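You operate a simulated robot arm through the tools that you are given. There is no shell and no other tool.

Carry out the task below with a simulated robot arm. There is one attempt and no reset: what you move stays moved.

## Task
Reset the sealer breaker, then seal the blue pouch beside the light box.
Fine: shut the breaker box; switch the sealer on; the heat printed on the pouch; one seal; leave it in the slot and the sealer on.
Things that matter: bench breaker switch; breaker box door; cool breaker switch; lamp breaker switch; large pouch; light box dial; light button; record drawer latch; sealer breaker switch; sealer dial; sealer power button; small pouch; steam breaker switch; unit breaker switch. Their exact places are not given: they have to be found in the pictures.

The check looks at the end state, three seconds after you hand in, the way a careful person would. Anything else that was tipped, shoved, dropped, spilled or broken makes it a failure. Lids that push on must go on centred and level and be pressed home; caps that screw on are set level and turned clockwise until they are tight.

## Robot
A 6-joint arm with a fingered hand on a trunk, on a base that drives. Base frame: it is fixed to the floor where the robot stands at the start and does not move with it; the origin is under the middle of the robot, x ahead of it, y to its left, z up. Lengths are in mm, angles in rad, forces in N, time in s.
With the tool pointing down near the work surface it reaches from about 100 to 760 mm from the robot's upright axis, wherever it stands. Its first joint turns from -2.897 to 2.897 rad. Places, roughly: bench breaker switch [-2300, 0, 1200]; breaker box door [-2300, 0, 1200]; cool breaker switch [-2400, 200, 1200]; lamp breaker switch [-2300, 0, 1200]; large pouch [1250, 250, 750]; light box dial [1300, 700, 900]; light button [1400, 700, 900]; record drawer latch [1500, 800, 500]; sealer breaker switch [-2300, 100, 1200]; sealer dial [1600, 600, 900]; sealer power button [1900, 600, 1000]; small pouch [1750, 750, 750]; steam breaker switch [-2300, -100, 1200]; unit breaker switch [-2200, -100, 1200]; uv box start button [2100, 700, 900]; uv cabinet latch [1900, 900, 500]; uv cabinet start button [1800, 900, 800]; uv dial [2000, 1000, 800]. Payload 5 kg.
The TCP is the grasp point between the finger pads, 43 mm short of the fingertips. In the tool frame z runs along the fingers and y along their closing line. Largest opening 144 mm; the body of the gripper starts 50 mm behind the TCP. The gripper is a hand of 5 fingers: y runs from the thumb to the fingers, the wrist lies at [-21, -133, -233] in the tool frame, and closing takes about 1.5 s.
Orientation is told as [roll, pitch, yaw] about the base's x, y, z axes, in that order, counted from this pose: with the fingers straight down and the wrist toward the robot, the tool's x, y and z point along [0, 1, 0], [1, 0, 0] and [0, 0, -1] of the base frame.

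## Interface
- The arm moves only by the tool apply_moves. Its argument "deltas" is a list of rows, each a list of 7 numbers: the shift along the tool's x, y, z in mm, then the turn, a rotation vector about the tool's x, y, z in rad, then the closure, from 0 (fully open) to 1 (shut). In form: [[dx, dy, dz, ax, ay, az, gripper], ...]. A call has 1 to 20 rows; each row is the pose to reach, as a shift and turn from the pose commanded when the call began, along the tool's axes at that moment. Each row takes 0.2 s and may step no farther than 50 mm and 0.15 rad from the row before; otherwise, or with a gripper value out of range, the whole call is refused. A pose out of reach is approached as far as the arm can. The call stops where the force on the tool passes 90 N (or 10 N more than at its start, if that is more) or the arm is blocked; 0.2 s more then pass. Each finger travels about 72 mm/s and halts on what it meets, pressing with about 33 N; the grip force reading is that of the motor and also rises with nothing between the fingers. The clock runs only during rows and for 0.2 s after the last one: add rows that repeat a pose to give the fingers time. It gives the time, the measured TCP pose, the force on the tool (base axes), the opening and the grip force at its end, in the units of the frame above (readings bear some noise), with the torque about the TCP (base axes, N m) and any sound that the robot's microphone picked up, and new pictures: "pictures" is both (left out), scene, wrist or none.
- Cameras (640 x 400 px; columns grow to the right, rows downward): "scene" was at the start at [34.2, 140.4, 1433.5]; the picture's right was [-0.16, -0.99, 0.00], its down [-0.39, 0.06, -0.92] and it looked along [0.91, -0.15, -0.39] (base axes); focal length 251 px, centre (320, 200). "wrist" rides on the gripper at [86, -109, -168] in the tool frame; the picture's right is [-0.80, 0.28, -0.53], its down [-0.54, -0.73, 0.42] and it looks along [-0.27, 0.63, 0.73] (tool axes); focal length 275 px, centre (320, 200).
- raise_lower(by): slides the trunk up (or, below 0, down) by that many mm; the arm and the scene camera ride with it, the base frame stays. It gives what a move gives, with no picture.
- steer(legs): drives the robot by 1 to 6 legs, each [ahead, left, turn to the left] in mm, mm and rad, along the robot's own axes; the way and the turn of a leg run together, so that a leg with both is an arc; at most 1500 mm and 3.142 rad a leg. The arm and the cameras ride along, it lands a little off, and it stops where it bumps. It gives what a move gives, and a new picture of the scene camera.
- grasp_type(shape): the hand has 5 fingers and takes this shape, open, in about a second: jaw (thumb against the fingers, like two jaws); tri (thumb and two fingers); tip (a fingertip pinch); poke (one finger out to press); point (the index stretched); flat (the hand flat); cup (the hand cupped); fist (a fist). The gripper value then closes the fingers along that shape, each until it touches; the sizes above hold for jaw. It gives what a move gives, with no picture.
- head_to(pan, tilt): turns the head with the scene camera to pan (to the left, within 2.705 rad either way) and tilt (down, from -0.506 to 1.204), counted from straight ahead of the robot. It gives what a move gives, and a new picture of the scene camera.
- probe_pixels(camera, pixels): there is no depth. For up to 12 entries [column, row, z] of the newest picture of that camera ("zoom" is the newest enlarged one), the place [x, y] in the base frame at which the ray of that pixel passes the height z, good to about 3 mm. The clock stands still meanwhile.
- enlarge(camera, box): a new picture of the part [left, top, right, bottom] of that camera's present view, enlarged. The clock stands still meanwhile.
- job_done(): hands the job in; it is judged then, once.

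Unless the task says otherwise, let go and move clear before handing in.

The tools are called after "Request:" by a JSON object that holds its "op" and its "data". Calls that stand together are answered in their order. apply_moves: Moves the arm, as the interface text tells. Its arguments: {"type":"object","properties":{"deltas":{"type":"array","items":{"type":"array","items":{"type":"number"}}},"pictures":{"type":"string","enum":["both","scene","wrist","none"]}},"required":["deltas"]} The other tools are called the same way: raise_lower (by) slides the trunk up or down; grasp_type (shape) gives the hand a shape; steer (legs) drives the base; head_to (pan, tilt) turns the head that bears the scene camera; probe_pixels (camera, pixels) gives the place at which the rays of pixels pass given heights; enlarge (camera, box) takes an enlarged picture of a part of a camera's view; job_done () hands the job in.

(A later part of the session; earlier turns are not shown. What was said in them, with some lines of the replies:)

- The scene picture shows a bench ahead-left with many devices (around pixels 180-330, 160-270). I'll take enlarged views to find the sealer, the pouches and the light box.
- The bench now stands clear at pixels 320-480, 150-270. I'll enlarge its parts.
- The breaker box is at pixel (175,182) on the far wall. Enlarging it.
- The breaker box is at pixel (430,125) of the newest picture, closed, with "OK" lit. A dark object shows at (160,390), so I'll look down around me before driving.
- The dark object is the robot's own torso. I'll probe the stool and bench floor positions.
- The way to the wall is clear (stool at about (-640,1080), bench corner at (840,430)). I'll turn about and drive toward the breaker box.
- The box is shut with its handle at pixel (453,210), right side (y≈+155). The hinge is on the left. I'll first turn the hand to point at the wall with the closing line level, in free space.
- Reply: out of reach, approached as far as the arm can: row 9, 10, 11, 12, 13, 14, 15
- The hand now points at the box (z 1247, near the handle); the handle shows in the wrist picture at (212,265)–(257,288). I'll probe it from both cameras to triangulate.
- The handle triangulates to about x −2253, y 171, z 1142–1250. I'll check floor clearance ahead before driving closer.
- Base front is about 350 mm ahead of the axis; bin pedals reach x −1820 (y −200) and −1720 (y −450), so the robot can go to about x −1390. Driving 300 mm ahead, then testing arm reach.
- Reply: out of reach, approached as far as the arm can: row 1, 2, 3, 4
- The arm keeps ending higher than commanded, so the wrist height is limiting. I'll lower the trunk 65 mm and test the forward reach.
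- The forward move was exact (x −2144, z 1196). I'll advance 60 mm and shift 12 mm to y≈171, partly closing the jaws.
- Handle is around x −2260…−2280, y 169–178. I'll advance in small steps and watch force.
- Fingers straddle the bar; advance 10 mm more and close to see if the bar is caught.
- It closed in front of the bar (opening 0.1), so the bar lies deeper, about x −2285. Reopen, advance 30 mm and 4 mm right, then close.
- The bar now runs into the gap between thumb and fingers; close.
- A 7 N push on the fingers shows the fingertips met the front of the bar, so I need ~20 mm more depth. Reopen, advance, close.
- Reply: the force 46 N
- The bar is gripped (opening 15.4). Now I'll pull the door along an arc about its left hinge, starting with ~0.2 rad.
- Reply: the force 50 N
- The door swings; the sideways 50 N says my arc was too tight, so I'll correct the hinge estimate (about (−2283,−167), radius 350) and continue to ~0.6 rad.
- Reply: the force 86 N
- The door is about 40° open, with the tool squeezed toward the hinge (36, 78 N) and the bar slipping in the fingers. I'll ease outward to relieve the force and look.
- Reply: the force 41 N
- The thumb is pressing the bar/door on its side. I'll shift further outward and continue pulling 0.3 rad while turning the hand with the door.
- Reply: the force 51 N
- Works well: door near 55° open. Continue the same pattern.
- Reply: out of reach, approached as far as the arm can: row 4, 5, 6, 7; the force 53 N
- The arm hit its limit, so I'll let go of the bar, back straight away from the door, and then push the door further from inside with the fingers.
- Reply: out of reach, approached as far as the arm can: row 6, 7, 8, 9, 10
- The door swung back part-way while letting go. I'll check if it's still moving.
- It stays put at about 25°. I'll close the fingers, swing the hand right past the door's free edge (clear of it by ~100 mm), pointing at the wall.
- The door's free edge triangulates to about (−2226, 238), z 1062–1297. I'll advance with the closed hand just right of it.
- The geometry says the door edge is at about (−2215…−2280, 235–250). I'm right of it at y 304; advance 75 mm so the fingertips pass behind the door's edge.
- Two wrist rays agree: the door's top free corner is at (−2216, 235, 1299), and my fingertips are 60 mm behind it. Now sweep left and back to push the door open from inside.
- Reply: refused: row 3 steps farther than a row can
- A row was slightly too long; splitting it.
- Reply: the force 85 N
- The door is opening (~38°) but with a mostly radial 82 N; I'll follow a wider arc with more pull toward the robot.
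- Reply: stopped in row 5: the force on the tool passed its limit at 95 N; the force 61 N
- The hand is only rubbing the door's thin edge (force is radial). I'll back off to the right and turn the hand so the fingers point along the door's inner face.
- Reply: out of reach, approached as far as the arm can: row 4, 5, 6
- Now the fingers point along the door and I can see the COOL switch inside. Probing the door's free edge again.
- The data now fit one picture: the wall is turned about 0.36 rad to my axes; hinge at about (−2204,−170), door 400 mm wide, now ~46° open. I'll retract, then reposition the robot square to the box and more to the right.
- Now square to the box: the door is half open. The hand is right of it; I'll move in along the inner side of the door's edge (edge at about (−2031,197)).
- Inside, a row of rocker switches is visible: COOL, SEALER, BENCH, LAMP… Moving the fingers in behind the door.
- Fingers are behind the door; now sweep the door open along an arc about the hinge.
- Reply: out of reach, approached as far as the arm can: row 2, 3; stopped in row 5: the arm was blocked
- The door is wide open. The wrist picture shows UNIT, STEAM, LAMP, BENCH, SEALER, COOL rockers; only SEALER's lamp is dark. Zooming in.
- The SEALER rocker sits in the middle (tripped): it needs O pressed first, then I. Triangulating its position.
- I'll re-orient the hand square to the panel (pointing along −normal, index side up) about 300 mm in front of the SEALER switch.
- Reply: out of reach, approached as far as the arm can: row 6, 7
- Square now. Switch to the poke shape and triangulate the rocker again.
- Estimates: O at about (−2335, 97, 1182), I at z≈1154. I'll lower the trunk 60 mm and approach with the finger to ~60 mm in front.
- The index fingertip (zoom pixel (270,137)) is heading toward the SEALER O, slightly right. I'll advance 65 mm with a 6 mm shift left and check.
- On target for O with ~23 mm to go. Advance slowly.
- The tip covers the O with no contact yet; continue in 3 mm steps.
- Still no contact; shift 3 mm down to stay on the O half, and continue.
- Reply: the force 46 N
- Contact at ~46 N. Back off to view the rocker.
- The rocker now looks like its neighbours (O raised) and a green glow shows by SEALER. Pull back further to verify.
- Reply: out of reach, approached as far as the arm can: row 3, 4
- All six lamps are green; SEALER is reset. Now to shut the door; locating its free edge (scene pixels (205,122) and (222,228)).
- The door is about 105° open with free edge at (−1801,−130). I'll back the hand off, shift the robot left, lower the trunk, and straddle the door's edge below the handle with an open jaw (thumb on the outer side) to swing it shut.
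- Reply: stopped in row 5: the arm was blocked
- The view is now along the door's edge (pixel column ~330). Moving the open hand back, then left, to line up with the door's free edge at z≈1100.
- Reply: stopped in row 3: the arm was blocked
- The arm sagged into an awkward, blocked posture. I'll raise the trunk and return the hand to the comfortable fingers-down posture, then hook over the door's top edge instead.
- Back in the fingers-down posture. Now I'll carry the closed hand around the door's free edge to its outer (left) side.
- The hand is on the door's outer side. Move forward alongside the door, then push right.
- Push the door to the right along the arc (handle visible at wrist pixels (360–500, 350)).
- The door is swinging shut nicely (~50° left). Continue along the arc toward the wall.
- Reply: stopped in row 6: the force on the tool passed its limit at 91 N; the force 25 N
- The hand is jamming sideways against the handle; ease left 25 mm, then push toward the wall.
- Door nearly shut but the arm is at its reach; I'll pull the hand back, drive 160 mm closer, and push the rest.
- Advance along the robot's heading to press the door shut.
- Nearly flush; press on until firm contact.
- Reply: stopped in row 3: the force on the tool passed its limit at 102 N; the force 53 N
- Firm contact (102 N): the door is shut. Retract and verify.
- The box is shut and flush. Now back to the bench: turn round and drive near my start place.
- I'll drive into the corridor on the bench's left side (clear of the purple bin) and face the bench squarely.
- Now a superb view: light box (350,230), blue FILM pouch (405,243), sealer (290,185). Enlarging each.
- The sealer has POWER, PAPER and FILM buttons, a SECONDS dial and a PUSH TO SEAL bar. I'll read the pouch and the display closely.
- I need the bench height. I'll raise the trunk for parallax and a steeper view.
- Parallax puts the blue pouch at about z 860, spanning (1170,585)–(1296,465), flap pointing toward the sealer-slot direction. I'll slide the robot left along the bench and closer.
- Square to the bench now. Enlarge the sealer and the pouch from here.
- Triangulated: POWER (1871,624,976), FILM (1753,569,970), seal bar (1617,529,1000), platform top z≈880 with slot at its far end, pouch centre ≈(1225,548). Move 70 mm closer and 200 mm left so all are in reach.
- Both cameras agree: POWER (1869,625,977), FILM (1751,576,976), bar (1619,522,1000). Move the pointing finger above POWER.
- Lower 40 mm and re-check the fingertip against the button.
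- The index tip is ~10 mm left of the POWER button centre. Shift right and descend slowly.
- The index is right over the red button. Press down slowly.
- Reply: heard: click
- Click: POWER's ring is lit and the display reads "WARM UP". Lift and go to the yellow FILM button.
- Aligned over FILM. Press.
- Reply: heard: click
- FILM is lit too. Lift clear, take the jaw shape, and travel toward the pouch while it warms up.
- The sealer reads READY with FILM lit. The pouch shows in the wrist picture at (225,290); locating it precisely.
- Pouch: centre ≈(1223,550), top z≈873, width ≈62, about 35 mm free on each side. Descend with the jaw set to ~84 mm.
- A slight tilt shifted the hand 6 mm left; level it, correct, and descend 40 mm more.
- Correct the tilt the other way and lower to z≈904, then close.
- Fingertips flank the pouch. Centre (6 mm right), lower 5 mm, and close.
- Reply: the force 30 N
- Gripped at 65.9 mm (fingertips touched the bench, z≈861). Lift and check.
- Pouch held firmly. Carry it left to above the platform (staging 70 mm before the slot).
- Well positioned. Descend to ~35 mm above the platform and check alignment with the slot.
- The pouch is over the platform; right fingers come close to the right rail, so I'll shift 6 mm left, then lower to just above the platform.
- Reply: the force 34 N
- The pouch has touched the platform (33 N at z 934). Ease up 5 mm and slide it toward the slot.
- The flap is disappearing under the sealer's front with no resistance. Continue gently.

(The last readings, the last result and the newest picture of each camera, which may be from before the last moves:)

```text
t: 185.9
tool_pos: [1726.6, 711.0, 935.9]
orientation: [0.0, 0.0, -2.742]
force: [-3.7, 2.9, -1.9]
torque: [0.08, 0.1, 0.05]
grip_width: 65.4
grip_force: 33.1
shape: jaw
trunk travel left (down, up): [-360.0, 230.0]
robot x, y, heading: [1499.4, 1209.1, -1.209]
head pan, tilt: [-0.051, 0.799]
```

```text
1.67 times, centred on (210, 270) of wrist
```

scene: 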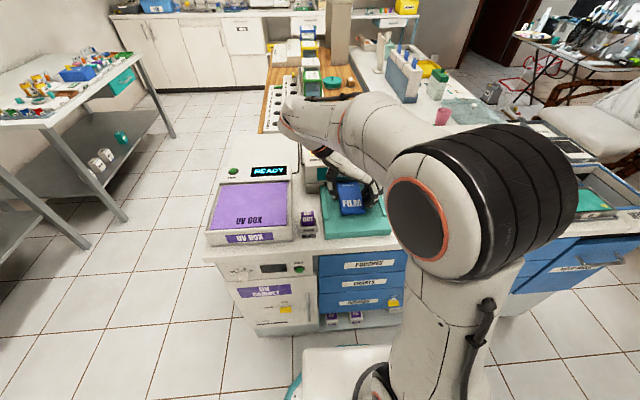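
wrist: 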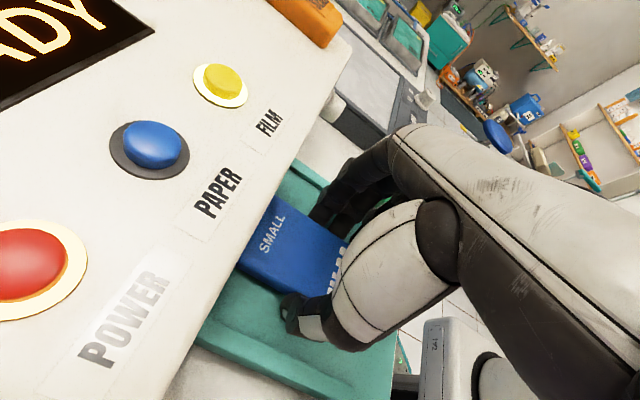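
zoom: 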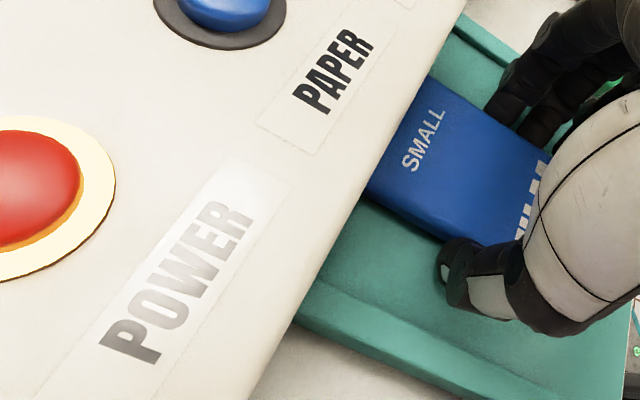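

A slight 4.7 N contact; keep pressing in gently until the body seats.

Request:
{"op": "apply_moves", "data": {"deltas": [[4, 0, 0, 0, 0, 0, 0.8], [8, 0, 0, 0, 0, 0, 0.8], [11, 0, 0, 0, 0, 0, 0.8], [11, 0, 0, 0, 0, 0, 0.8]]}}

Request:
{"op": "enlarge", "data": {"camera": "scene", "box": [300, 140, 400, 230]}}

```text
t: 186.9
tool_pos: [1730.4, 702.2, 936.8]
orientation: [0.001, 0.0, -2.743]
force: [-6.5, 16.4, -3.8]
torque: [0.72, -0.02, -0.1]
grip_width: 62.5
grip_force: 32.8
shape: jaw
trunk travel left (down, up): [-360.0, 230.0]
robot x, y, heading: [1499.8, 1205.2, -1.207]
head pan, tilt: [-0.051, 0.799]
```

scene: 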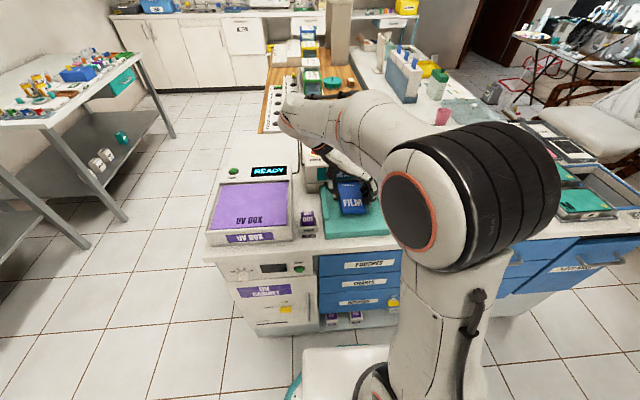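
wrist: 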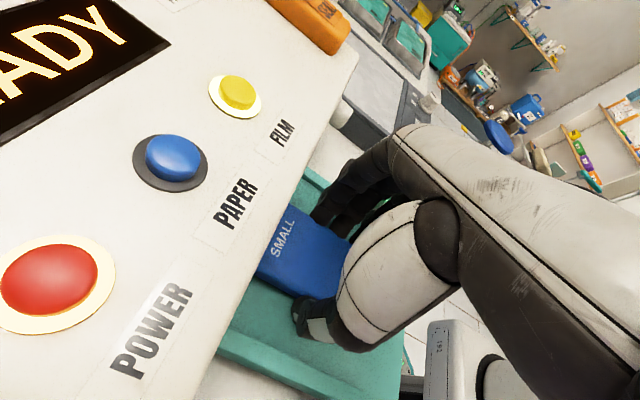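

```text
4.44 times, centred on (350, 185) of scene
```

zoom: 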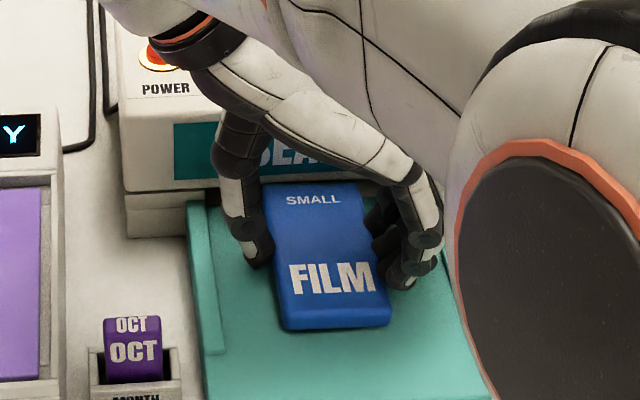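

It is seated with ~18 N push-back. Lower 3 mm, open slightly and lift straight up to inspect.

Request:
{"op": "apply_moves", "data": {"deltas": [[0, 0, 3, 0, 0, 0, 0.7], [0, 0, 3, 0, 0, 0, 0.5], [0, 0, 3, 0, 0, 0, 0.46], [0, 0, 3, 0, 0, 0, 0.46], [0, 0, 0, 0, 0, 0, 0.46], [0, 0, -20, 0, 0, 0, 0.46], [0, 0, -60, 0, 0, 0, 0.46], [0, 0, -105, 0, 0, 0, 0.46], [0, 0, -150, 0, 0, 0, 0.46]]}}

Request:
{"op": "enlarge", "data": {"camera": "scene", "box": [300, 140, 400, 230]}}

Request:
{"op": "enlarge", "data": {"camera": "wrist", "box": [60, 150, 360, 390]}}

```text
t: 188.9
tool_pos: [1729.3, 700.4, 1086.1]
orientation: [0.0, 0.0, -2.742]
force: [-0.4, -0.1, 0.7]
torque: [-0.02, 0.02, 0.04]
grip_width: 77.4
grip_force: 0.1
shape: jaw
trunk travel left (down, up): [-360.0, 230.0]
robot x, y, heading: [1500.4, 1207.3, -1.208]
head pan, tilt: [-0.051, 0.799]
```

scene: 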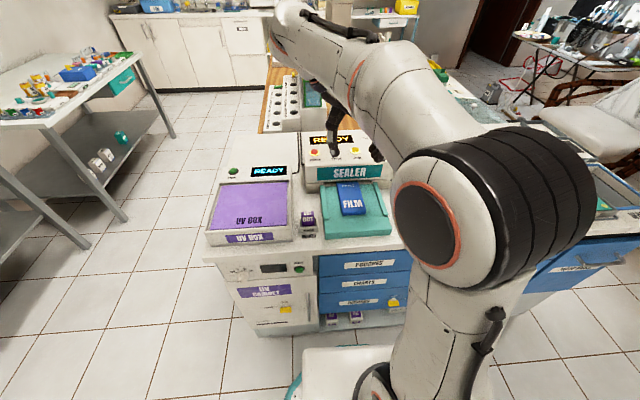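
wrist: 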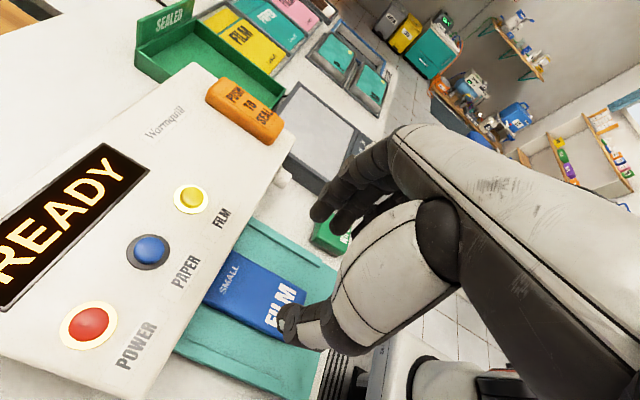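

```text
4.44 times, centred on (350, 185) of scene
```

zoom: 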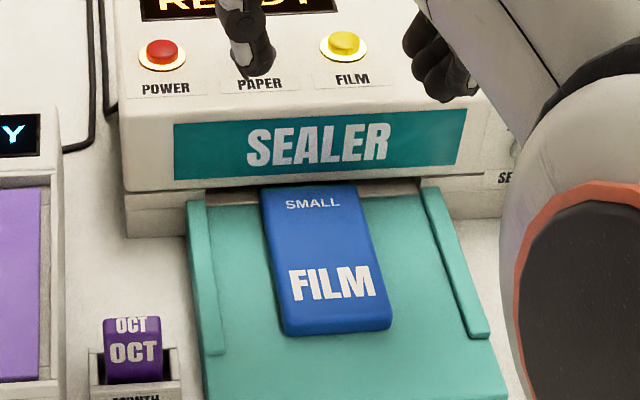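

```text
1.67 times, centred on (210, 270) of wrist
```

zoom: 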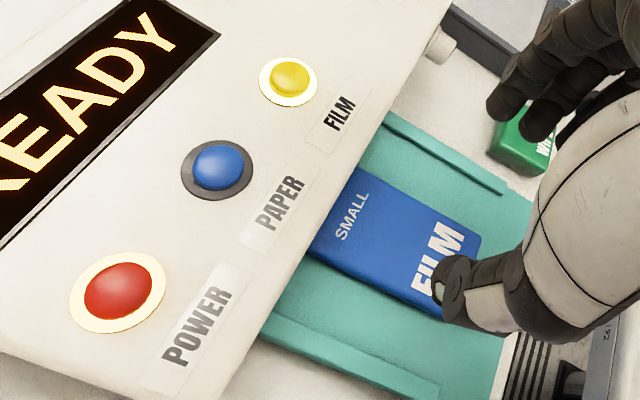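

The pouch lies straight with its flap inside the slot. To be sure it is fully home, I'll nudge its rear edge gently with closed fingers.

Request:
{"op": "apply_moves", "data": {"deltas": [[-45, 0, 0, 0, 0, 0, 0.7], [-90, 0, 0, 0, 0, 0, 1], [-135, 0, 0, 0, 0, 0, 1], [-160, 0, 30, 0, 0, 0, 1], [-160, 0, 75, 0, 0, 0, 1], [-160, 0, 115, 0, 0, 0, 1], [-160, 0, 145, 0, 0, 0, 1], [-160, 0, 145, 0, 0, 0, 1]]}}

Request:
{"op": "enlarge", "data": {"camera": "scene", "box": [280, 140, 420, 250]}}

```text
t: 190.7
tool_pos: [1668.0, 847.1, 940.8]
orientation: [0.0, -0.001, -2.742]
force: [-0.4, -0.2, -0.1]
torque: [-0.02, 0.02, 0.0]
grip_width: 0.1
grip_force: 32.9
shape: jaw
trunk travel left (down, up): [-360.0, 230.0]
robot x, y, heading: [1497.6, 1208.5, -1.204]
head pan, tilt: [-0.051, 0.799]
```

scene: 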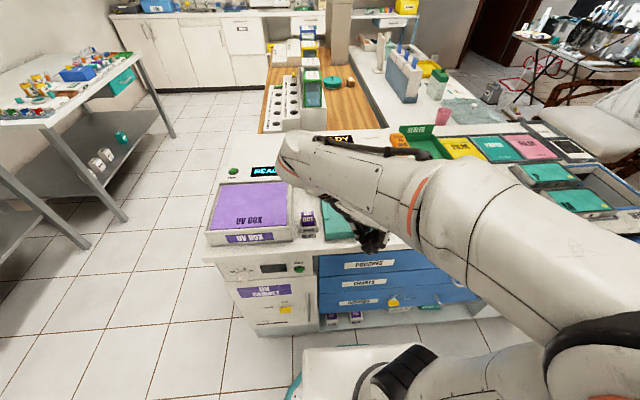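
wrist: 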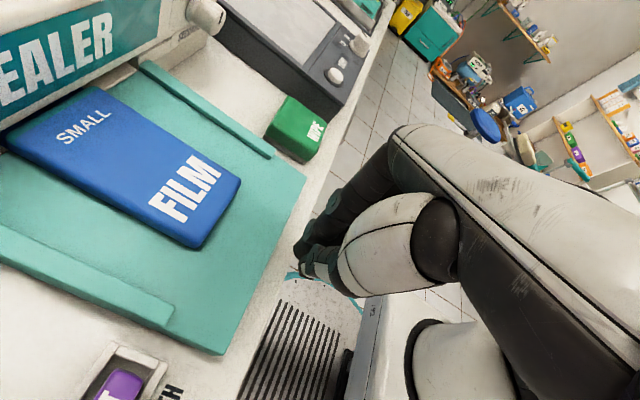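

```text
3.64 times, centred on (350, 195) of scene
```

zoom: 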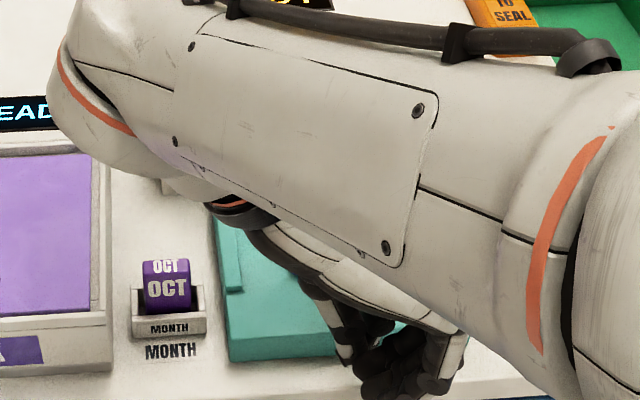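

This view shows the slot well; enlarge it.

Request:
{"op": "enlarge", "data": {"camera": "wrist", "box": [0, 0, 240, 200]}}

```text
2.00 times, centred on (120, 100) of wrist
```

zoom: 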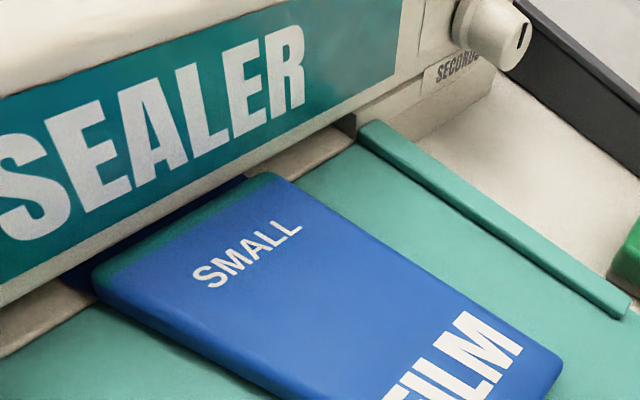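

A little of the flap still shows between the body and the slot, so a gentle push will help. Advance to the rear edge.

Request:
{"op": "apply_moves", "data": {"deltas": [[20, 0, 0, 0, 0, 0, 1], [36, 0, 0, 0, 0, 0, 1], [42, 0, 0, 0, 0, 0, 1], [48, 0, 0, 0, 0, 0, 1]], "pictures": "wrist"}}

Request:
{"op": "enlarge", "data": {"camera": "wrist", "box": [120, 100, 400, 320]}}

```text
t: 191.7
tool_pos: [1686.6, 803.4, 941.6]
orientation: [0.0, -0.002, -2.742]
force: [0.1, -0.4, -0.4]
torque: [0.01, 0.0, -0.03]
grip_width: 0.4
grip_force: 32.9
shape: jaw
trunk travel left (down, up): [-360.0, 230.0]
robot x, y, heading: [1498.3, 1208.6, -1.205]
head pan, tilt: [-0.051, 0.799]
```

wrist: 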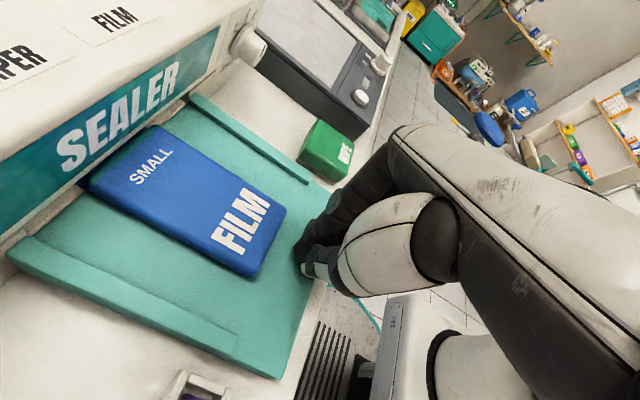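

```text
1.82 times, centred on (260, 210) of wrist
```

zoom: 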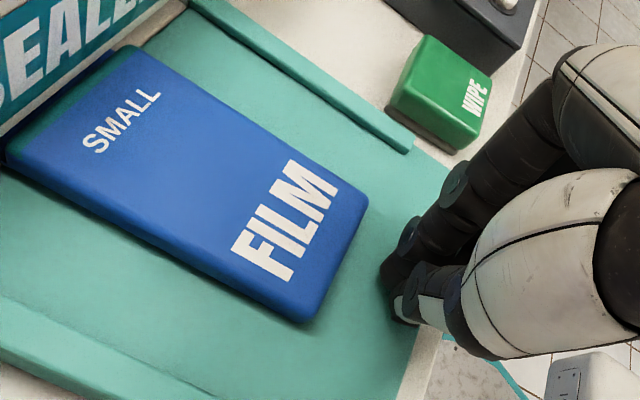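

Aligned with the middle of the rear edge, ~20 mm away. Continue in small steps.

Request:
{"op": "apply_moves", "data": {"deltas": [[12, 0, 0, 0, 0, 0, 1], [18, 0, 0, 0, 0, 0, 1], [22, 0, 0, 0, 0, 0, 1], [26, 0, 0, 0, 0, 0, 1]], "pictures": "wrist"}}

Request:
{"op": "enlarge", "data": {"camera": "wrist", "box": [60, 80, 380, 320]}}

```text
t: 192.7
tool_pos: [1695.3, 784.2, 941.6]
orientation: [-0.004, 0.0, -2.744]
force: [-10.9, 28.0, 3.7]
torque: [0.91, 0.4, -0.28]
grip_width: 0.1
grip_force: 32.9
shape: jaw
trunk travel left (down, up): [-360.0, 230.0]
robot x, y, heading: [1497.7, 1208.7, -1.21]
head pan, tilt: [-0.051, 0.799]
```

wrist: 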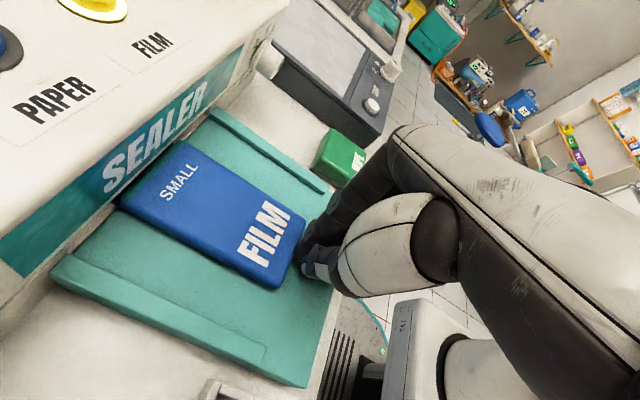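

```text
1.67 times, centred on (220, 200) of wrist
```

zoom: 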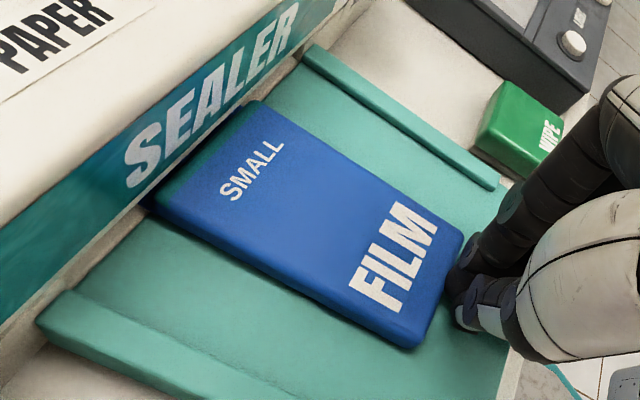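

30 N of push-back: it's against its stop. Back off and look at the slot again.

Request:
{"op": "apply_moves", "data": {"deltas": [[-20, 0, 0, 0, 0, 0, 1], [-50, 0, 0, 0, 0, 0, 1], [-74, 0, 0, 0, 0, 0, 1]], "pictures": "wrist"}}

Request:
{"op": "enlarge", "data": {"camera": "wrist", "box": [0, 0, 240, 200]}}

```text
t: 193.5
tool_pos: [1668.6, 847.7, 940.7]
orientation: [0.003, 0.0, -2.739]
force: [0.4, -0.8, -0.2]
torque: [-0.01, 0.01, 0.03]
grip_width: 0.0
grip_force: 32.6
shape: jaw
trunk travel left (down, up): [-360.0, 230.0]
robot x, y, heading: [1497.7, 1206.2, -1.213]
head pan, tilt: [-0.051, 0.799]
```

wrist: 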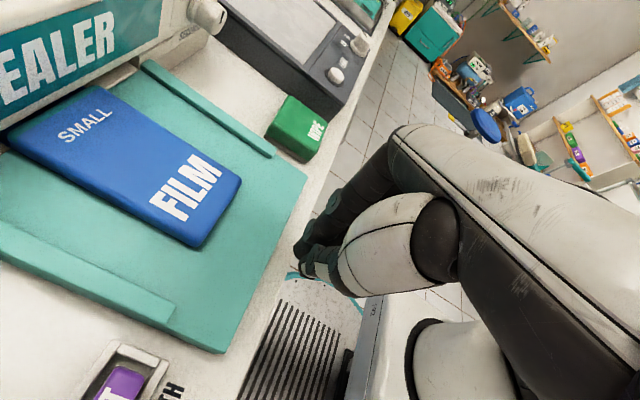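

```text
2.00 times, centred on (120, 100) of wrist
```

zoom: 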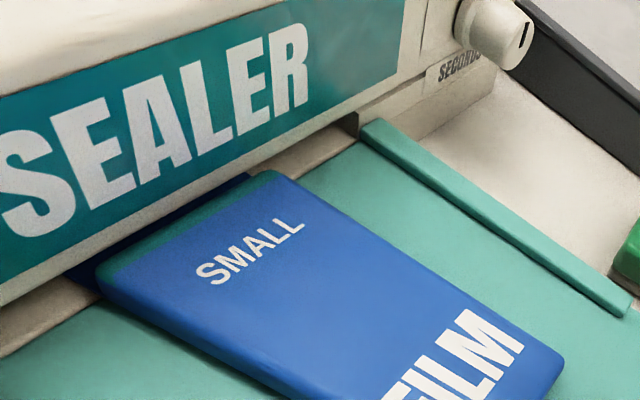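

The pouch is against its stop with the flap in the slot. Now raise, take the poke shape, and go above the orange PUSH TO SEAL bar.

Request:
{"op": "apply_moves", "data": {"deltas": [[0, 0, -40, 0, 0, 0, 1], [0, 0, -80, 0, 0, 0, 1], [0, 0, -120, 0, 0, 0, 1], [0, 0, -160, 0, 0, 0, 1]], "pictures": "none"}}

Request:
{"op": "grasp_type", "data": {"shape": "poke"}}

Request:
{"op": "apply_moves", "data": {"deltas": [[37.8, 23.9, 0, 0, 0, 0, 0], [75.7, 47.8, 0, 0, 0, 0, 0], [113.5, 71.7, 0, 0, 0, 0, 0], [151.3, 95.7, 0, 0, 0, 0, 0], [189, 119.6, 0, 0, 0, 0, 0], [227, 143.5, 0, 0, 0, 0, 0], [264.8, 167.4, 0, 0, 0, 0, 0], [264.8, 167.4, 20, 0, 0, 0, 0], [264.8, 167.4, 20, 0, 0, 0, 0]]}}

Request:
{"op": "enlarge", "data": {"camera": "scene", "box": [290, 100, 450, 220]}}

Request:
{"op": "enlarge", "data": {"camera": "wrist", "box": [160, 150, 400, 350]}}

```text
t: 194.5
tool_pos: [1669.4, 847.7, 1101.5]
orientation: [-0.001, 0.0, -2.742]
force: [0.2, -0.9, -0.4]
torque: [0.02, -0.01, 0.0]
grip_width: 0.2
grip_force: 32.4
shape: jaw
trunk travel left (down, up): [-360.0, 230.0]
robot x, y, heading: [1499.0, 1207.1, -1.208]
head pan, tilt: [-0.051, 0.799]
```

```text
t: 195.4
tool_pos: [1668.0, 848.0, 1100.9]
orientation: [0.001, 0.0, -2.742]
force: [-0.7, 0.1, 0.0]
torque: [0.02, -0.01, -0.01]
grip_width: 0.0
grip_force: 0.0
shape: poke
trunk travel left (down, up): [-360.0, 230.0]
robot x, y, heading: [1500.0, 1209.7, -1.205]
head pan, tilt: [-0.051, 0.799]
```

```text
t: 197.4
tool_pos: [1616.8, 538.6, 1082.4]
orientation: [0.002, 0.002, -2.742]
force: [-0.6, 0.5, 0.1]
torque: [-0.01, 0.01, 0.0]
grip_width: 0.1
grip_force: 0.1
shape: poke
trunk travel left (down, up): [-360.0, 230.0]
robot x, y, heading: [1498.5, 1212.4, -1.21]
head pan, tilt: [-0.051, 0.799]
```

scene: 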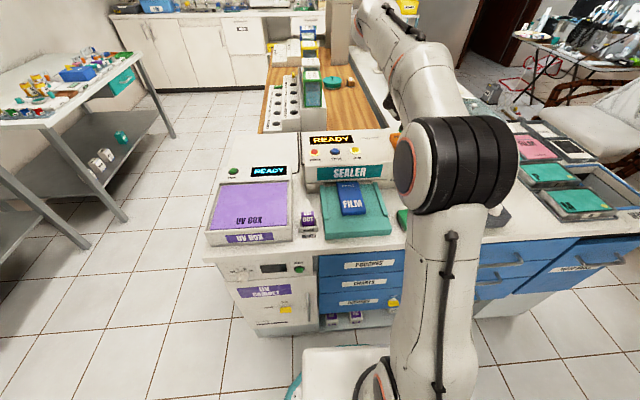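
wrist: 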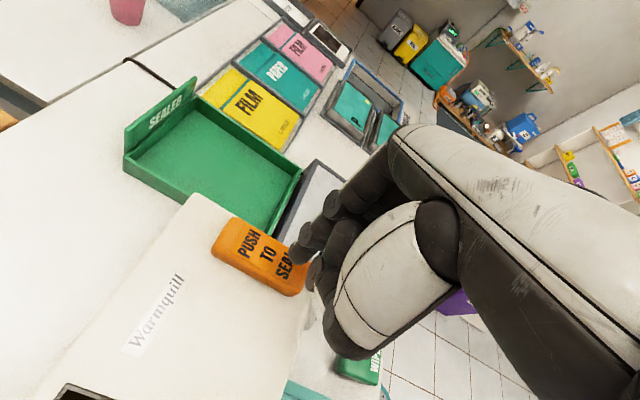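

```text
3.33 times, centred on (370, 160) of scene
```

zoom: 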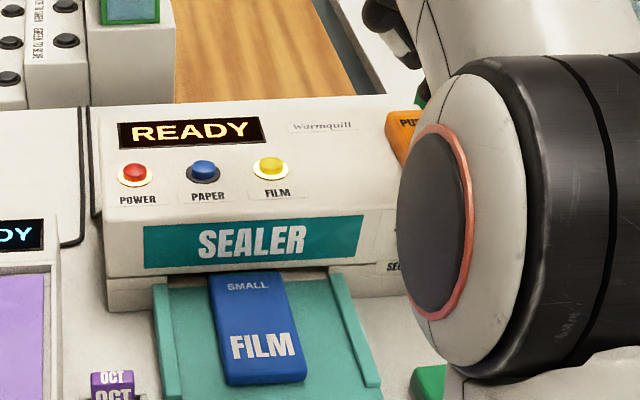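

```text
2.00 times, centred on (280, 250) of wrist
```

zoom: 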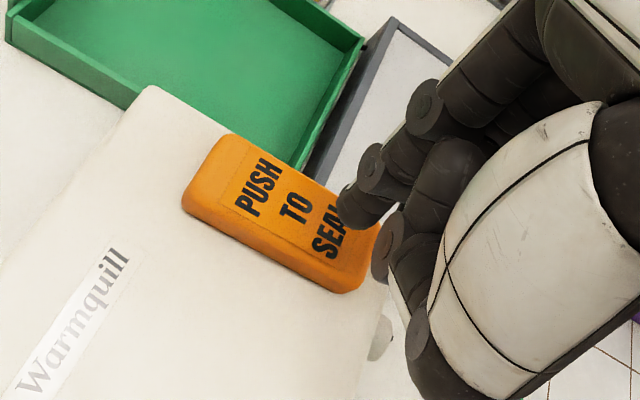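

The tip would land on the front part of the bar; shift 15 mm ahead to its middle, then press.

Request:
{"op": "apply_moves", "data": {"deltas": [[15, 0, 0, 0, 0, 0, 0], [15, 0, 15, 0, 0, 0, 0], [15, 0, 25, 0, 0, 0, 0], [15, 0, 32, 0, 0, 0, 0]], "pictures": "wrist"}}

Request:
{"op": "enlarge", "data": {"camera": "wrist", "box": [160, 150, 400, 350]}}

```text
t: 198.4
tool_pos: [1623.9, 524.5, 1049.0]
orientation: [0.003, 0.0, -2.741]
force: [-0.8, -0.4, -0.2]
torque: [-0.01, -0.02, 0.0]
grip_width: 0.2
grip_force: 0.1
shape: poke
trunk travel left (down, up): [-360.0, 230.0]
robot x, y, heading: [1498.3, 1209.0, -1.207]
head pan, tilt: [-0.051, 0.799]
```

wrist: 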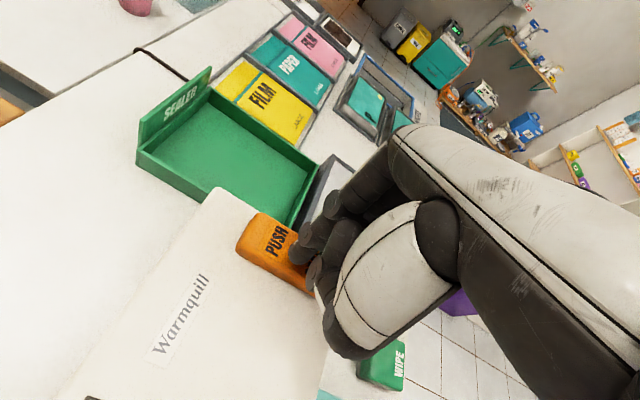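

```text
2.00 times, centred on (280, 250) of wrist
```

zoom: 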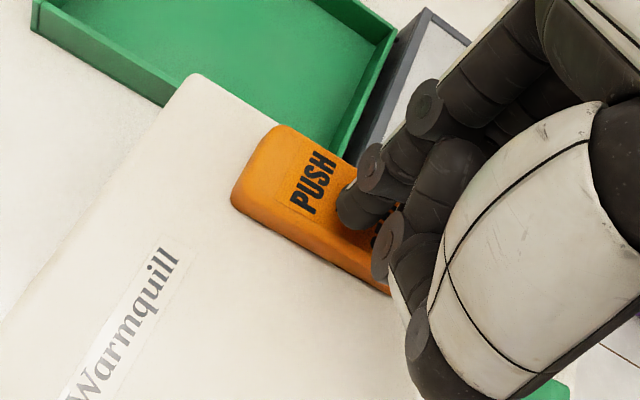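

Over the middle ("TO"). Press slowly, listening for the click.

Request:
{"op": "apply_moves", "data": {"deltas": [[0, 0, 4, 0, 0, 0, 0], [0, 0, 8, 0, 0, 0, 0], [0, 0, 11, 0, 0, 0, 0]], "pictures": "none"}}

Request:
{"op": "enlarge", "data": {"camera": "scene", "box": [290, 100, 450, 220]}}

```text
t: 199.2
tool_pos: [1623.2, 525.6, 1039.5]
orientation: [0.002, 0.002, -2.743]
force: [-0.6, 0.1, 2.8]
torque: [0.12, 0.02, 0.01]
grip_width: 0.1
grip_force: 0.0
shape: poke
trunk travel left (down, up): [-360.0, 230.0]
robot x, y, heading: [1499.3, 1207.4, -1.212]
head pan, tilt: [-0.051, 0.799]
```

```text
3.33 times, centred on (370, 160) of scene
```

zoom: 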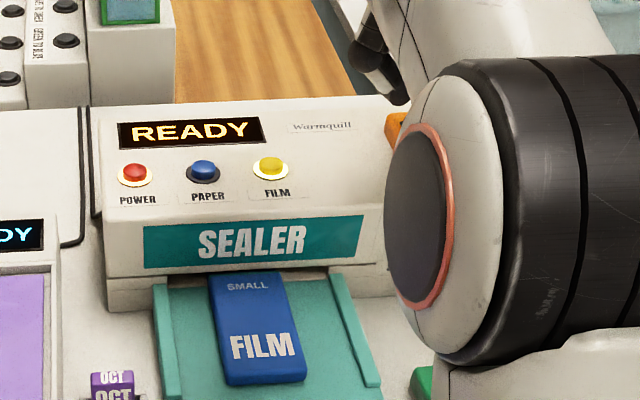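

Contact (2.8 N). Press further and hold.

Request:
{"op": "apply_moves", "data": {"deltas": [[0, 0, 3, 0, 0, 0, 0], [0, 0, 6, 0, 0, 0, 0]], "pictures": "none"}}

Request:
{"op": "enlarge", "data": {"camera": "scene", "box": [290, 100, 450, 220]}}

```text
t: 199.8
tool_pos: [1622.7, 526.1, 1032.8]
orientation: [0.003, 0.001, -2.741]
force: [-0.3, -2.1, 5.5]
torque: [0.04, 0.02, 0.02]
grip_width: 0.0
grip_force: 0.0
shape: poke
trunk travel left (down, up): [-360.0, 230.0]
robot x, y, heading: [1498.5, 1207.4, -1.208]
head pan, tilt: [-0.051, 0.799]
```

```text
3.33 times, centred on (370, 160) of scene
```

zoom: 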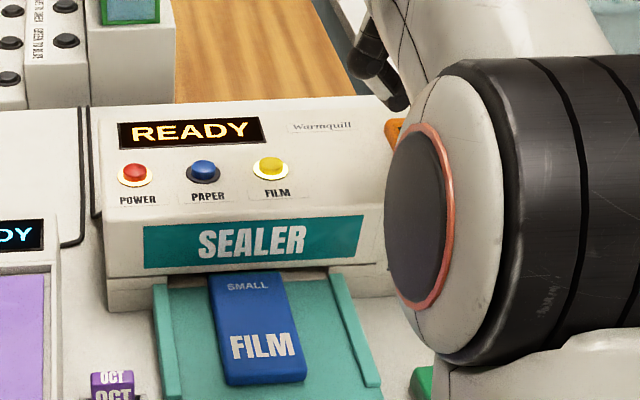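

The bar is travelling (5.5 N, spring). Keep pressing a few mm more.

Request:
{"op": "apply_moves", "data": {"deltas": [[0, 0, 3, 0, 0, 0, 0], [0, 0, 6, 0, 0, 0, 0]], "pictures": "none"}}

Request:
{"op": "enlarge", "data": {"camera": "scene", "box": [290, 100, 450, 220]}}

```text
t: 200.4
tool_pos: [1621.2, 525.5, 1027.2]
orientation: [0.003, 0.001, -2.741]
force: [-3.0, 0.1, 11.7]
torque: [0.28, 0.13, 0.09]
grip_width: 0.3
grip_force: 0.2
shape: poke
trunk travel left (down, up): [-360.0, 230.0]
robot x, y, heading: [1500.0, 1207.8, -1.206]
head pan, tilt: [-0.051, 0.799]
```

```text
3.33 times, centred on (370, 160) of scene
```

zoom: 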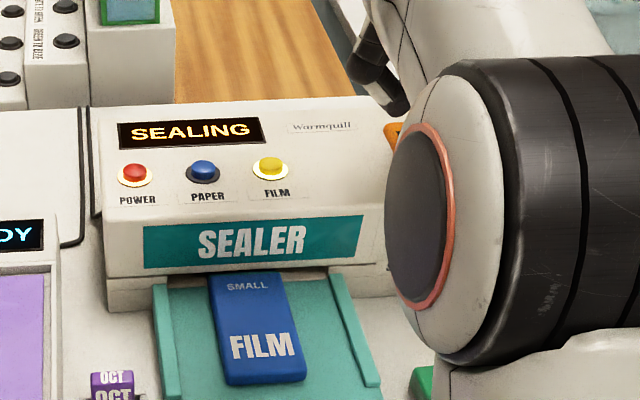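

The display shows "SEALING". Hold the bar and watch the display.

Request:
{"op": "apply_moves", "data": {"deltas": [[0, 0, 0, 0, 0, 0, 0], [0, 0, 0, 0, 0, 0, 0], [0, 0, 0, 0, 0, 0, 0], [0, 0, 0, 0, 0, 0, 0], [0, 0, 0, 0, 0, 0, 0]], "pictures": "none"}}

Request:
{"op": "enlarge", "data": {"camera": "scene", "box": [290, 100, 450, 220]}}

```text
t: 201.6
tool_pos: [1622.3, 525.8, 1027.9]
orientation: [0.004, 0.001, -2.74]
force: [-2.7, -3.6, 20.2]
torque: [0.18, 0.22, 0.1]
grip_width: 0.0
grip_force: 0.1
shape: poke
trunk travel left (down, up): [-360.0, 230.0]
robot x, y, heading: [1498.1, 1208.6, -1.208]
head pan, tilt: [-0.051, 0.799]
```

```text
3.33 times, centred on (370, 160) of scene
```

zoom: 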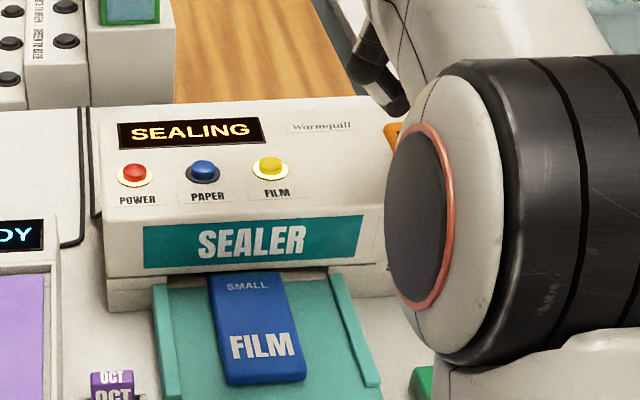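

Request:
{"op": "apply_moves", "data": {"deltas": [[0, 0, 0, 0, 0, 0, 0], [0, 0, 0, 0, 0, 0, 0], [0, 0, 0, 0, 0, 0, 0], [0, 0, 0, 0, 0, 0, 0]], "pictures": "none"}}

Request:
{"op": "enlarge", "data": {"camera": "scene", "box": [290, 100, 450, 220]}}

```text
t: 202.6
tool_pos: [1622.6, 526.4, 1029.1]
orientation: [0.004, 0.001, -2.742]
force: [-3.4, -5.7, 23.7]
torque: [0.19, 0.29, 0.08]
grip_width: 0.2
grip_force: 0.2
shape: poke
trunk travel left (down, up): [-360.0, 230.0]
robot x, y, heading: [1499.5, 1207.2, -1.212]
head pan, tilt: [-0.051, 0.799]
```

```text
3.33 times, centred on (370, 160) of scene
```

zoom: 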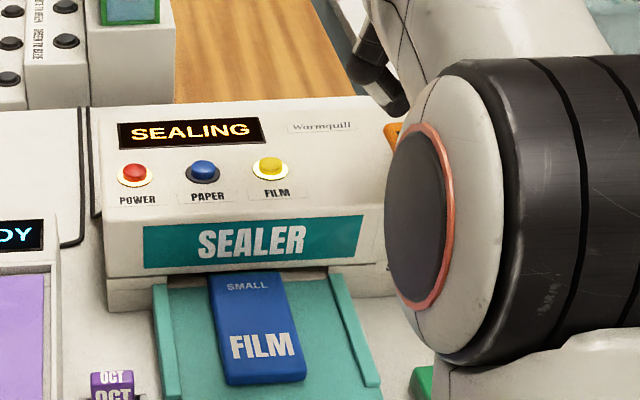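

Request:
{"op": "apply_moves", "data": {"deltas": [[0, 0, 0, 0, 0, 0, 0], [0, 0, 0, 0, 0, 0, 0], [0, 0, 0, 0, 0, 0, 0], [0, 0, 0, 0, 0, 0, 0]], "pictures": "none"}}

Request:
{"op": "enlarge", "data": {"camera": "scene", "box": [290, 100, 450, 220]}}

```text
t: 203.6
tool_pos: [1623.2, 526.0, 1028.2]
orientation: [0.001, 0.0, -2.742]
force: [-4.0, -7.6, 25.1]
torque: [0.11, 0.28, 0.1]
grip_width: 0.0
grip_force: 0.0
shape: poke
trunk travel left (down, up): [-360.0, 230.0]
robot x, y, heading: [1500.2, 1208.2, -1.207]
head pan, tilt: [-0.051, 0.799]
```

```text
3.33 times, centred on (370, 160) of scene
```

zoom: 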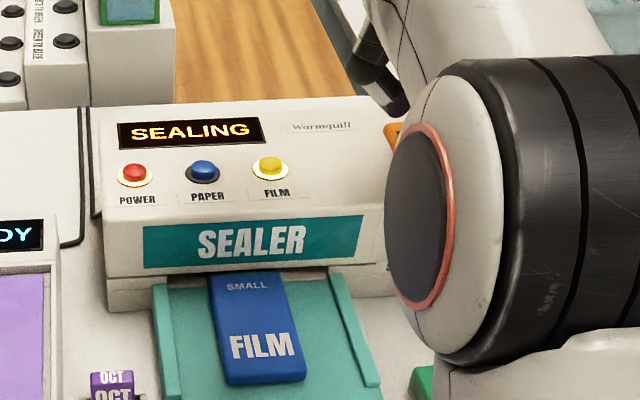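

Request:
{"op": "apply_moves", "data": {"deltas": [[0, 0, 0, 0, 0, 0, 0], [0, 0, 0, 0, 0, 0, 0], [0, 0, 0, 0, 0, 0, 0], [0, 0, 0, 0, 0, 0, 0]], "pictures": "none"}}

Request:
{"op": "enlarge", "data": {"camera": "scene", "box": [290, 100, 450, 220]}}

```text
t: 204.6
tool_pos: [1622.9, 525.9, 1027.8]
orientation: [0.004, -0.002, -2.741]
force: [-4.9, -7.6, 25.9]
torque: [0.15, 0.32, 0.12]
grip_width: 0.0
grip_force: 0.1
shape: poke
trunk travel left (down, up): [-360.0, 230.0]
robot x, y, heading: [1497.9, 1207.6, -1.207]
head pan, tilt: [-0.051, 0.799]
```

```text
3.33 times, centred on (370, 160) of scene
```

zoom: 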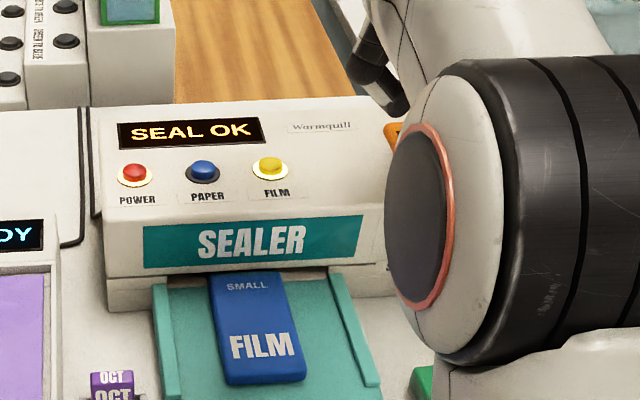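

"SEAL OK" after about 4 seconds. Release the bar now, straight up, and move clear.

Request:
{"op": "apply_moves", "data": {"deltas": [[0, 0, -20, 0, 0, 0, 0], [0, 0, -60, 0, 0, 0, 0], [0, 0, -100, 0, 0, 0, 0], [-45, 0, -110, 0, 0, 0, 0], [-90, 0, -110, 0, 0, 0, 0], [-130, 20, -110, 0, 0, 0, 0], [-130, 60, -110, 0, 0, 0, 0], [-130, 100, -110, 0, 0, 0, 0]]}}

Request:
{"op": "enlarge", "data": {"camera": "scene", "box": [280, 110, 440, 240]}}

```text
t: 206.4
tool_pos: [1480.0, 606.0, 1136.4]
orientation: [0.001, 0.002, -2.74]
force: [-0.1, 0.5, -0.1]
torque: [0.02, 0.06, -0.03]
grip_width: 0.0
grip_force: 0.0
shape: poke
trunk travel left (down, up): [-360.0, 230.0]
robot x, y, heading: [1495.9, 1208.6, -1.207]
head pan, tilt: [-0.051, 0.799]
```

scene: 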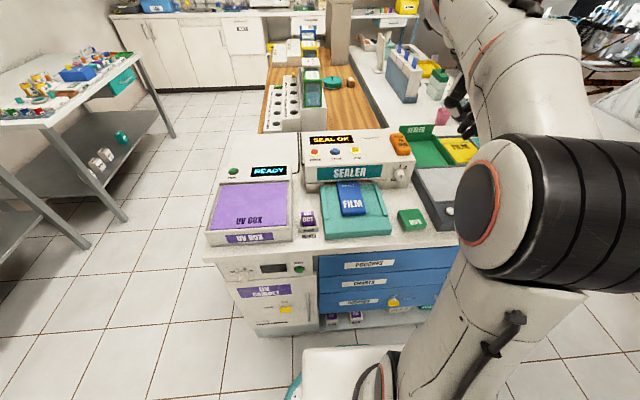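
wrist: 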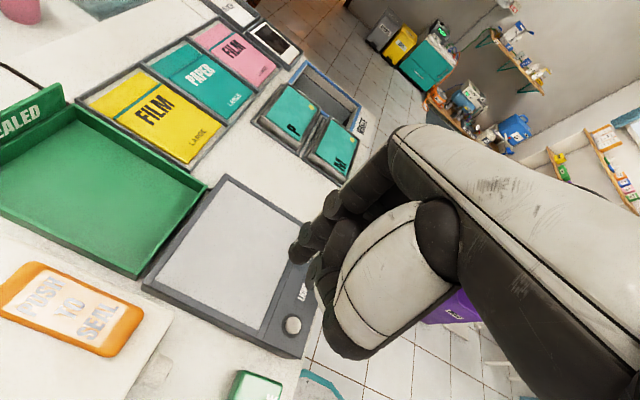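

```text
3.08 times, centred on (360, 175) of scene
```

zoom: 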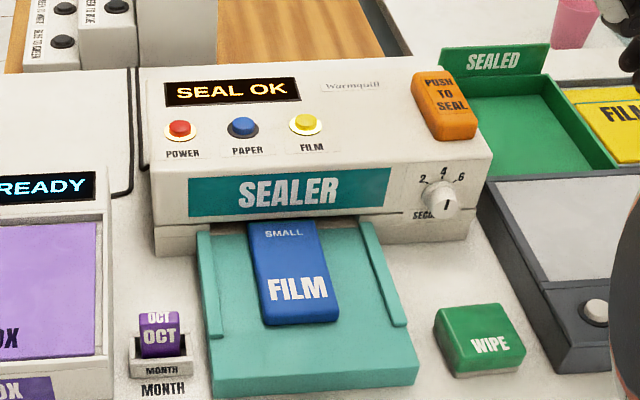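

The display reads "SEAL OK", with POWER and FILM lit. The pouch sits in the slot and the hand is clear of everything. The breaker box was shut and flush when I left it. Handing in.

Request:
{"op": "job_done", "data": {}}

```text
The job is handed in.
```

The sealer breaker is reset and the blue pouch is sealed. I've handed the job in; the result of the check hasn't come back.

- **Breaker:** the SEALER switch had tripped to its middle position. I pressed it once, and its lamp and the other five were then green. I shut the box door; it looked flush when I left.
- **Sealer:** it is switched on with FILM selected, to match the "SMALL FILM" print on the pouch. I left the seconds dial alone.
- **Seal:** I pressed the seal bar once and held it about four seconds until the display read "SEAL OK".
- **Pouch:** it is still in the slot, pushed in until it stopped. A little of the flap still shows in front of the slot.

I saw nothing else knocked over or moved. The breaker door took several tries to open. During those the robot's arm pushed hard against the door (about 95–100 N) a few times, but I saw no damage.
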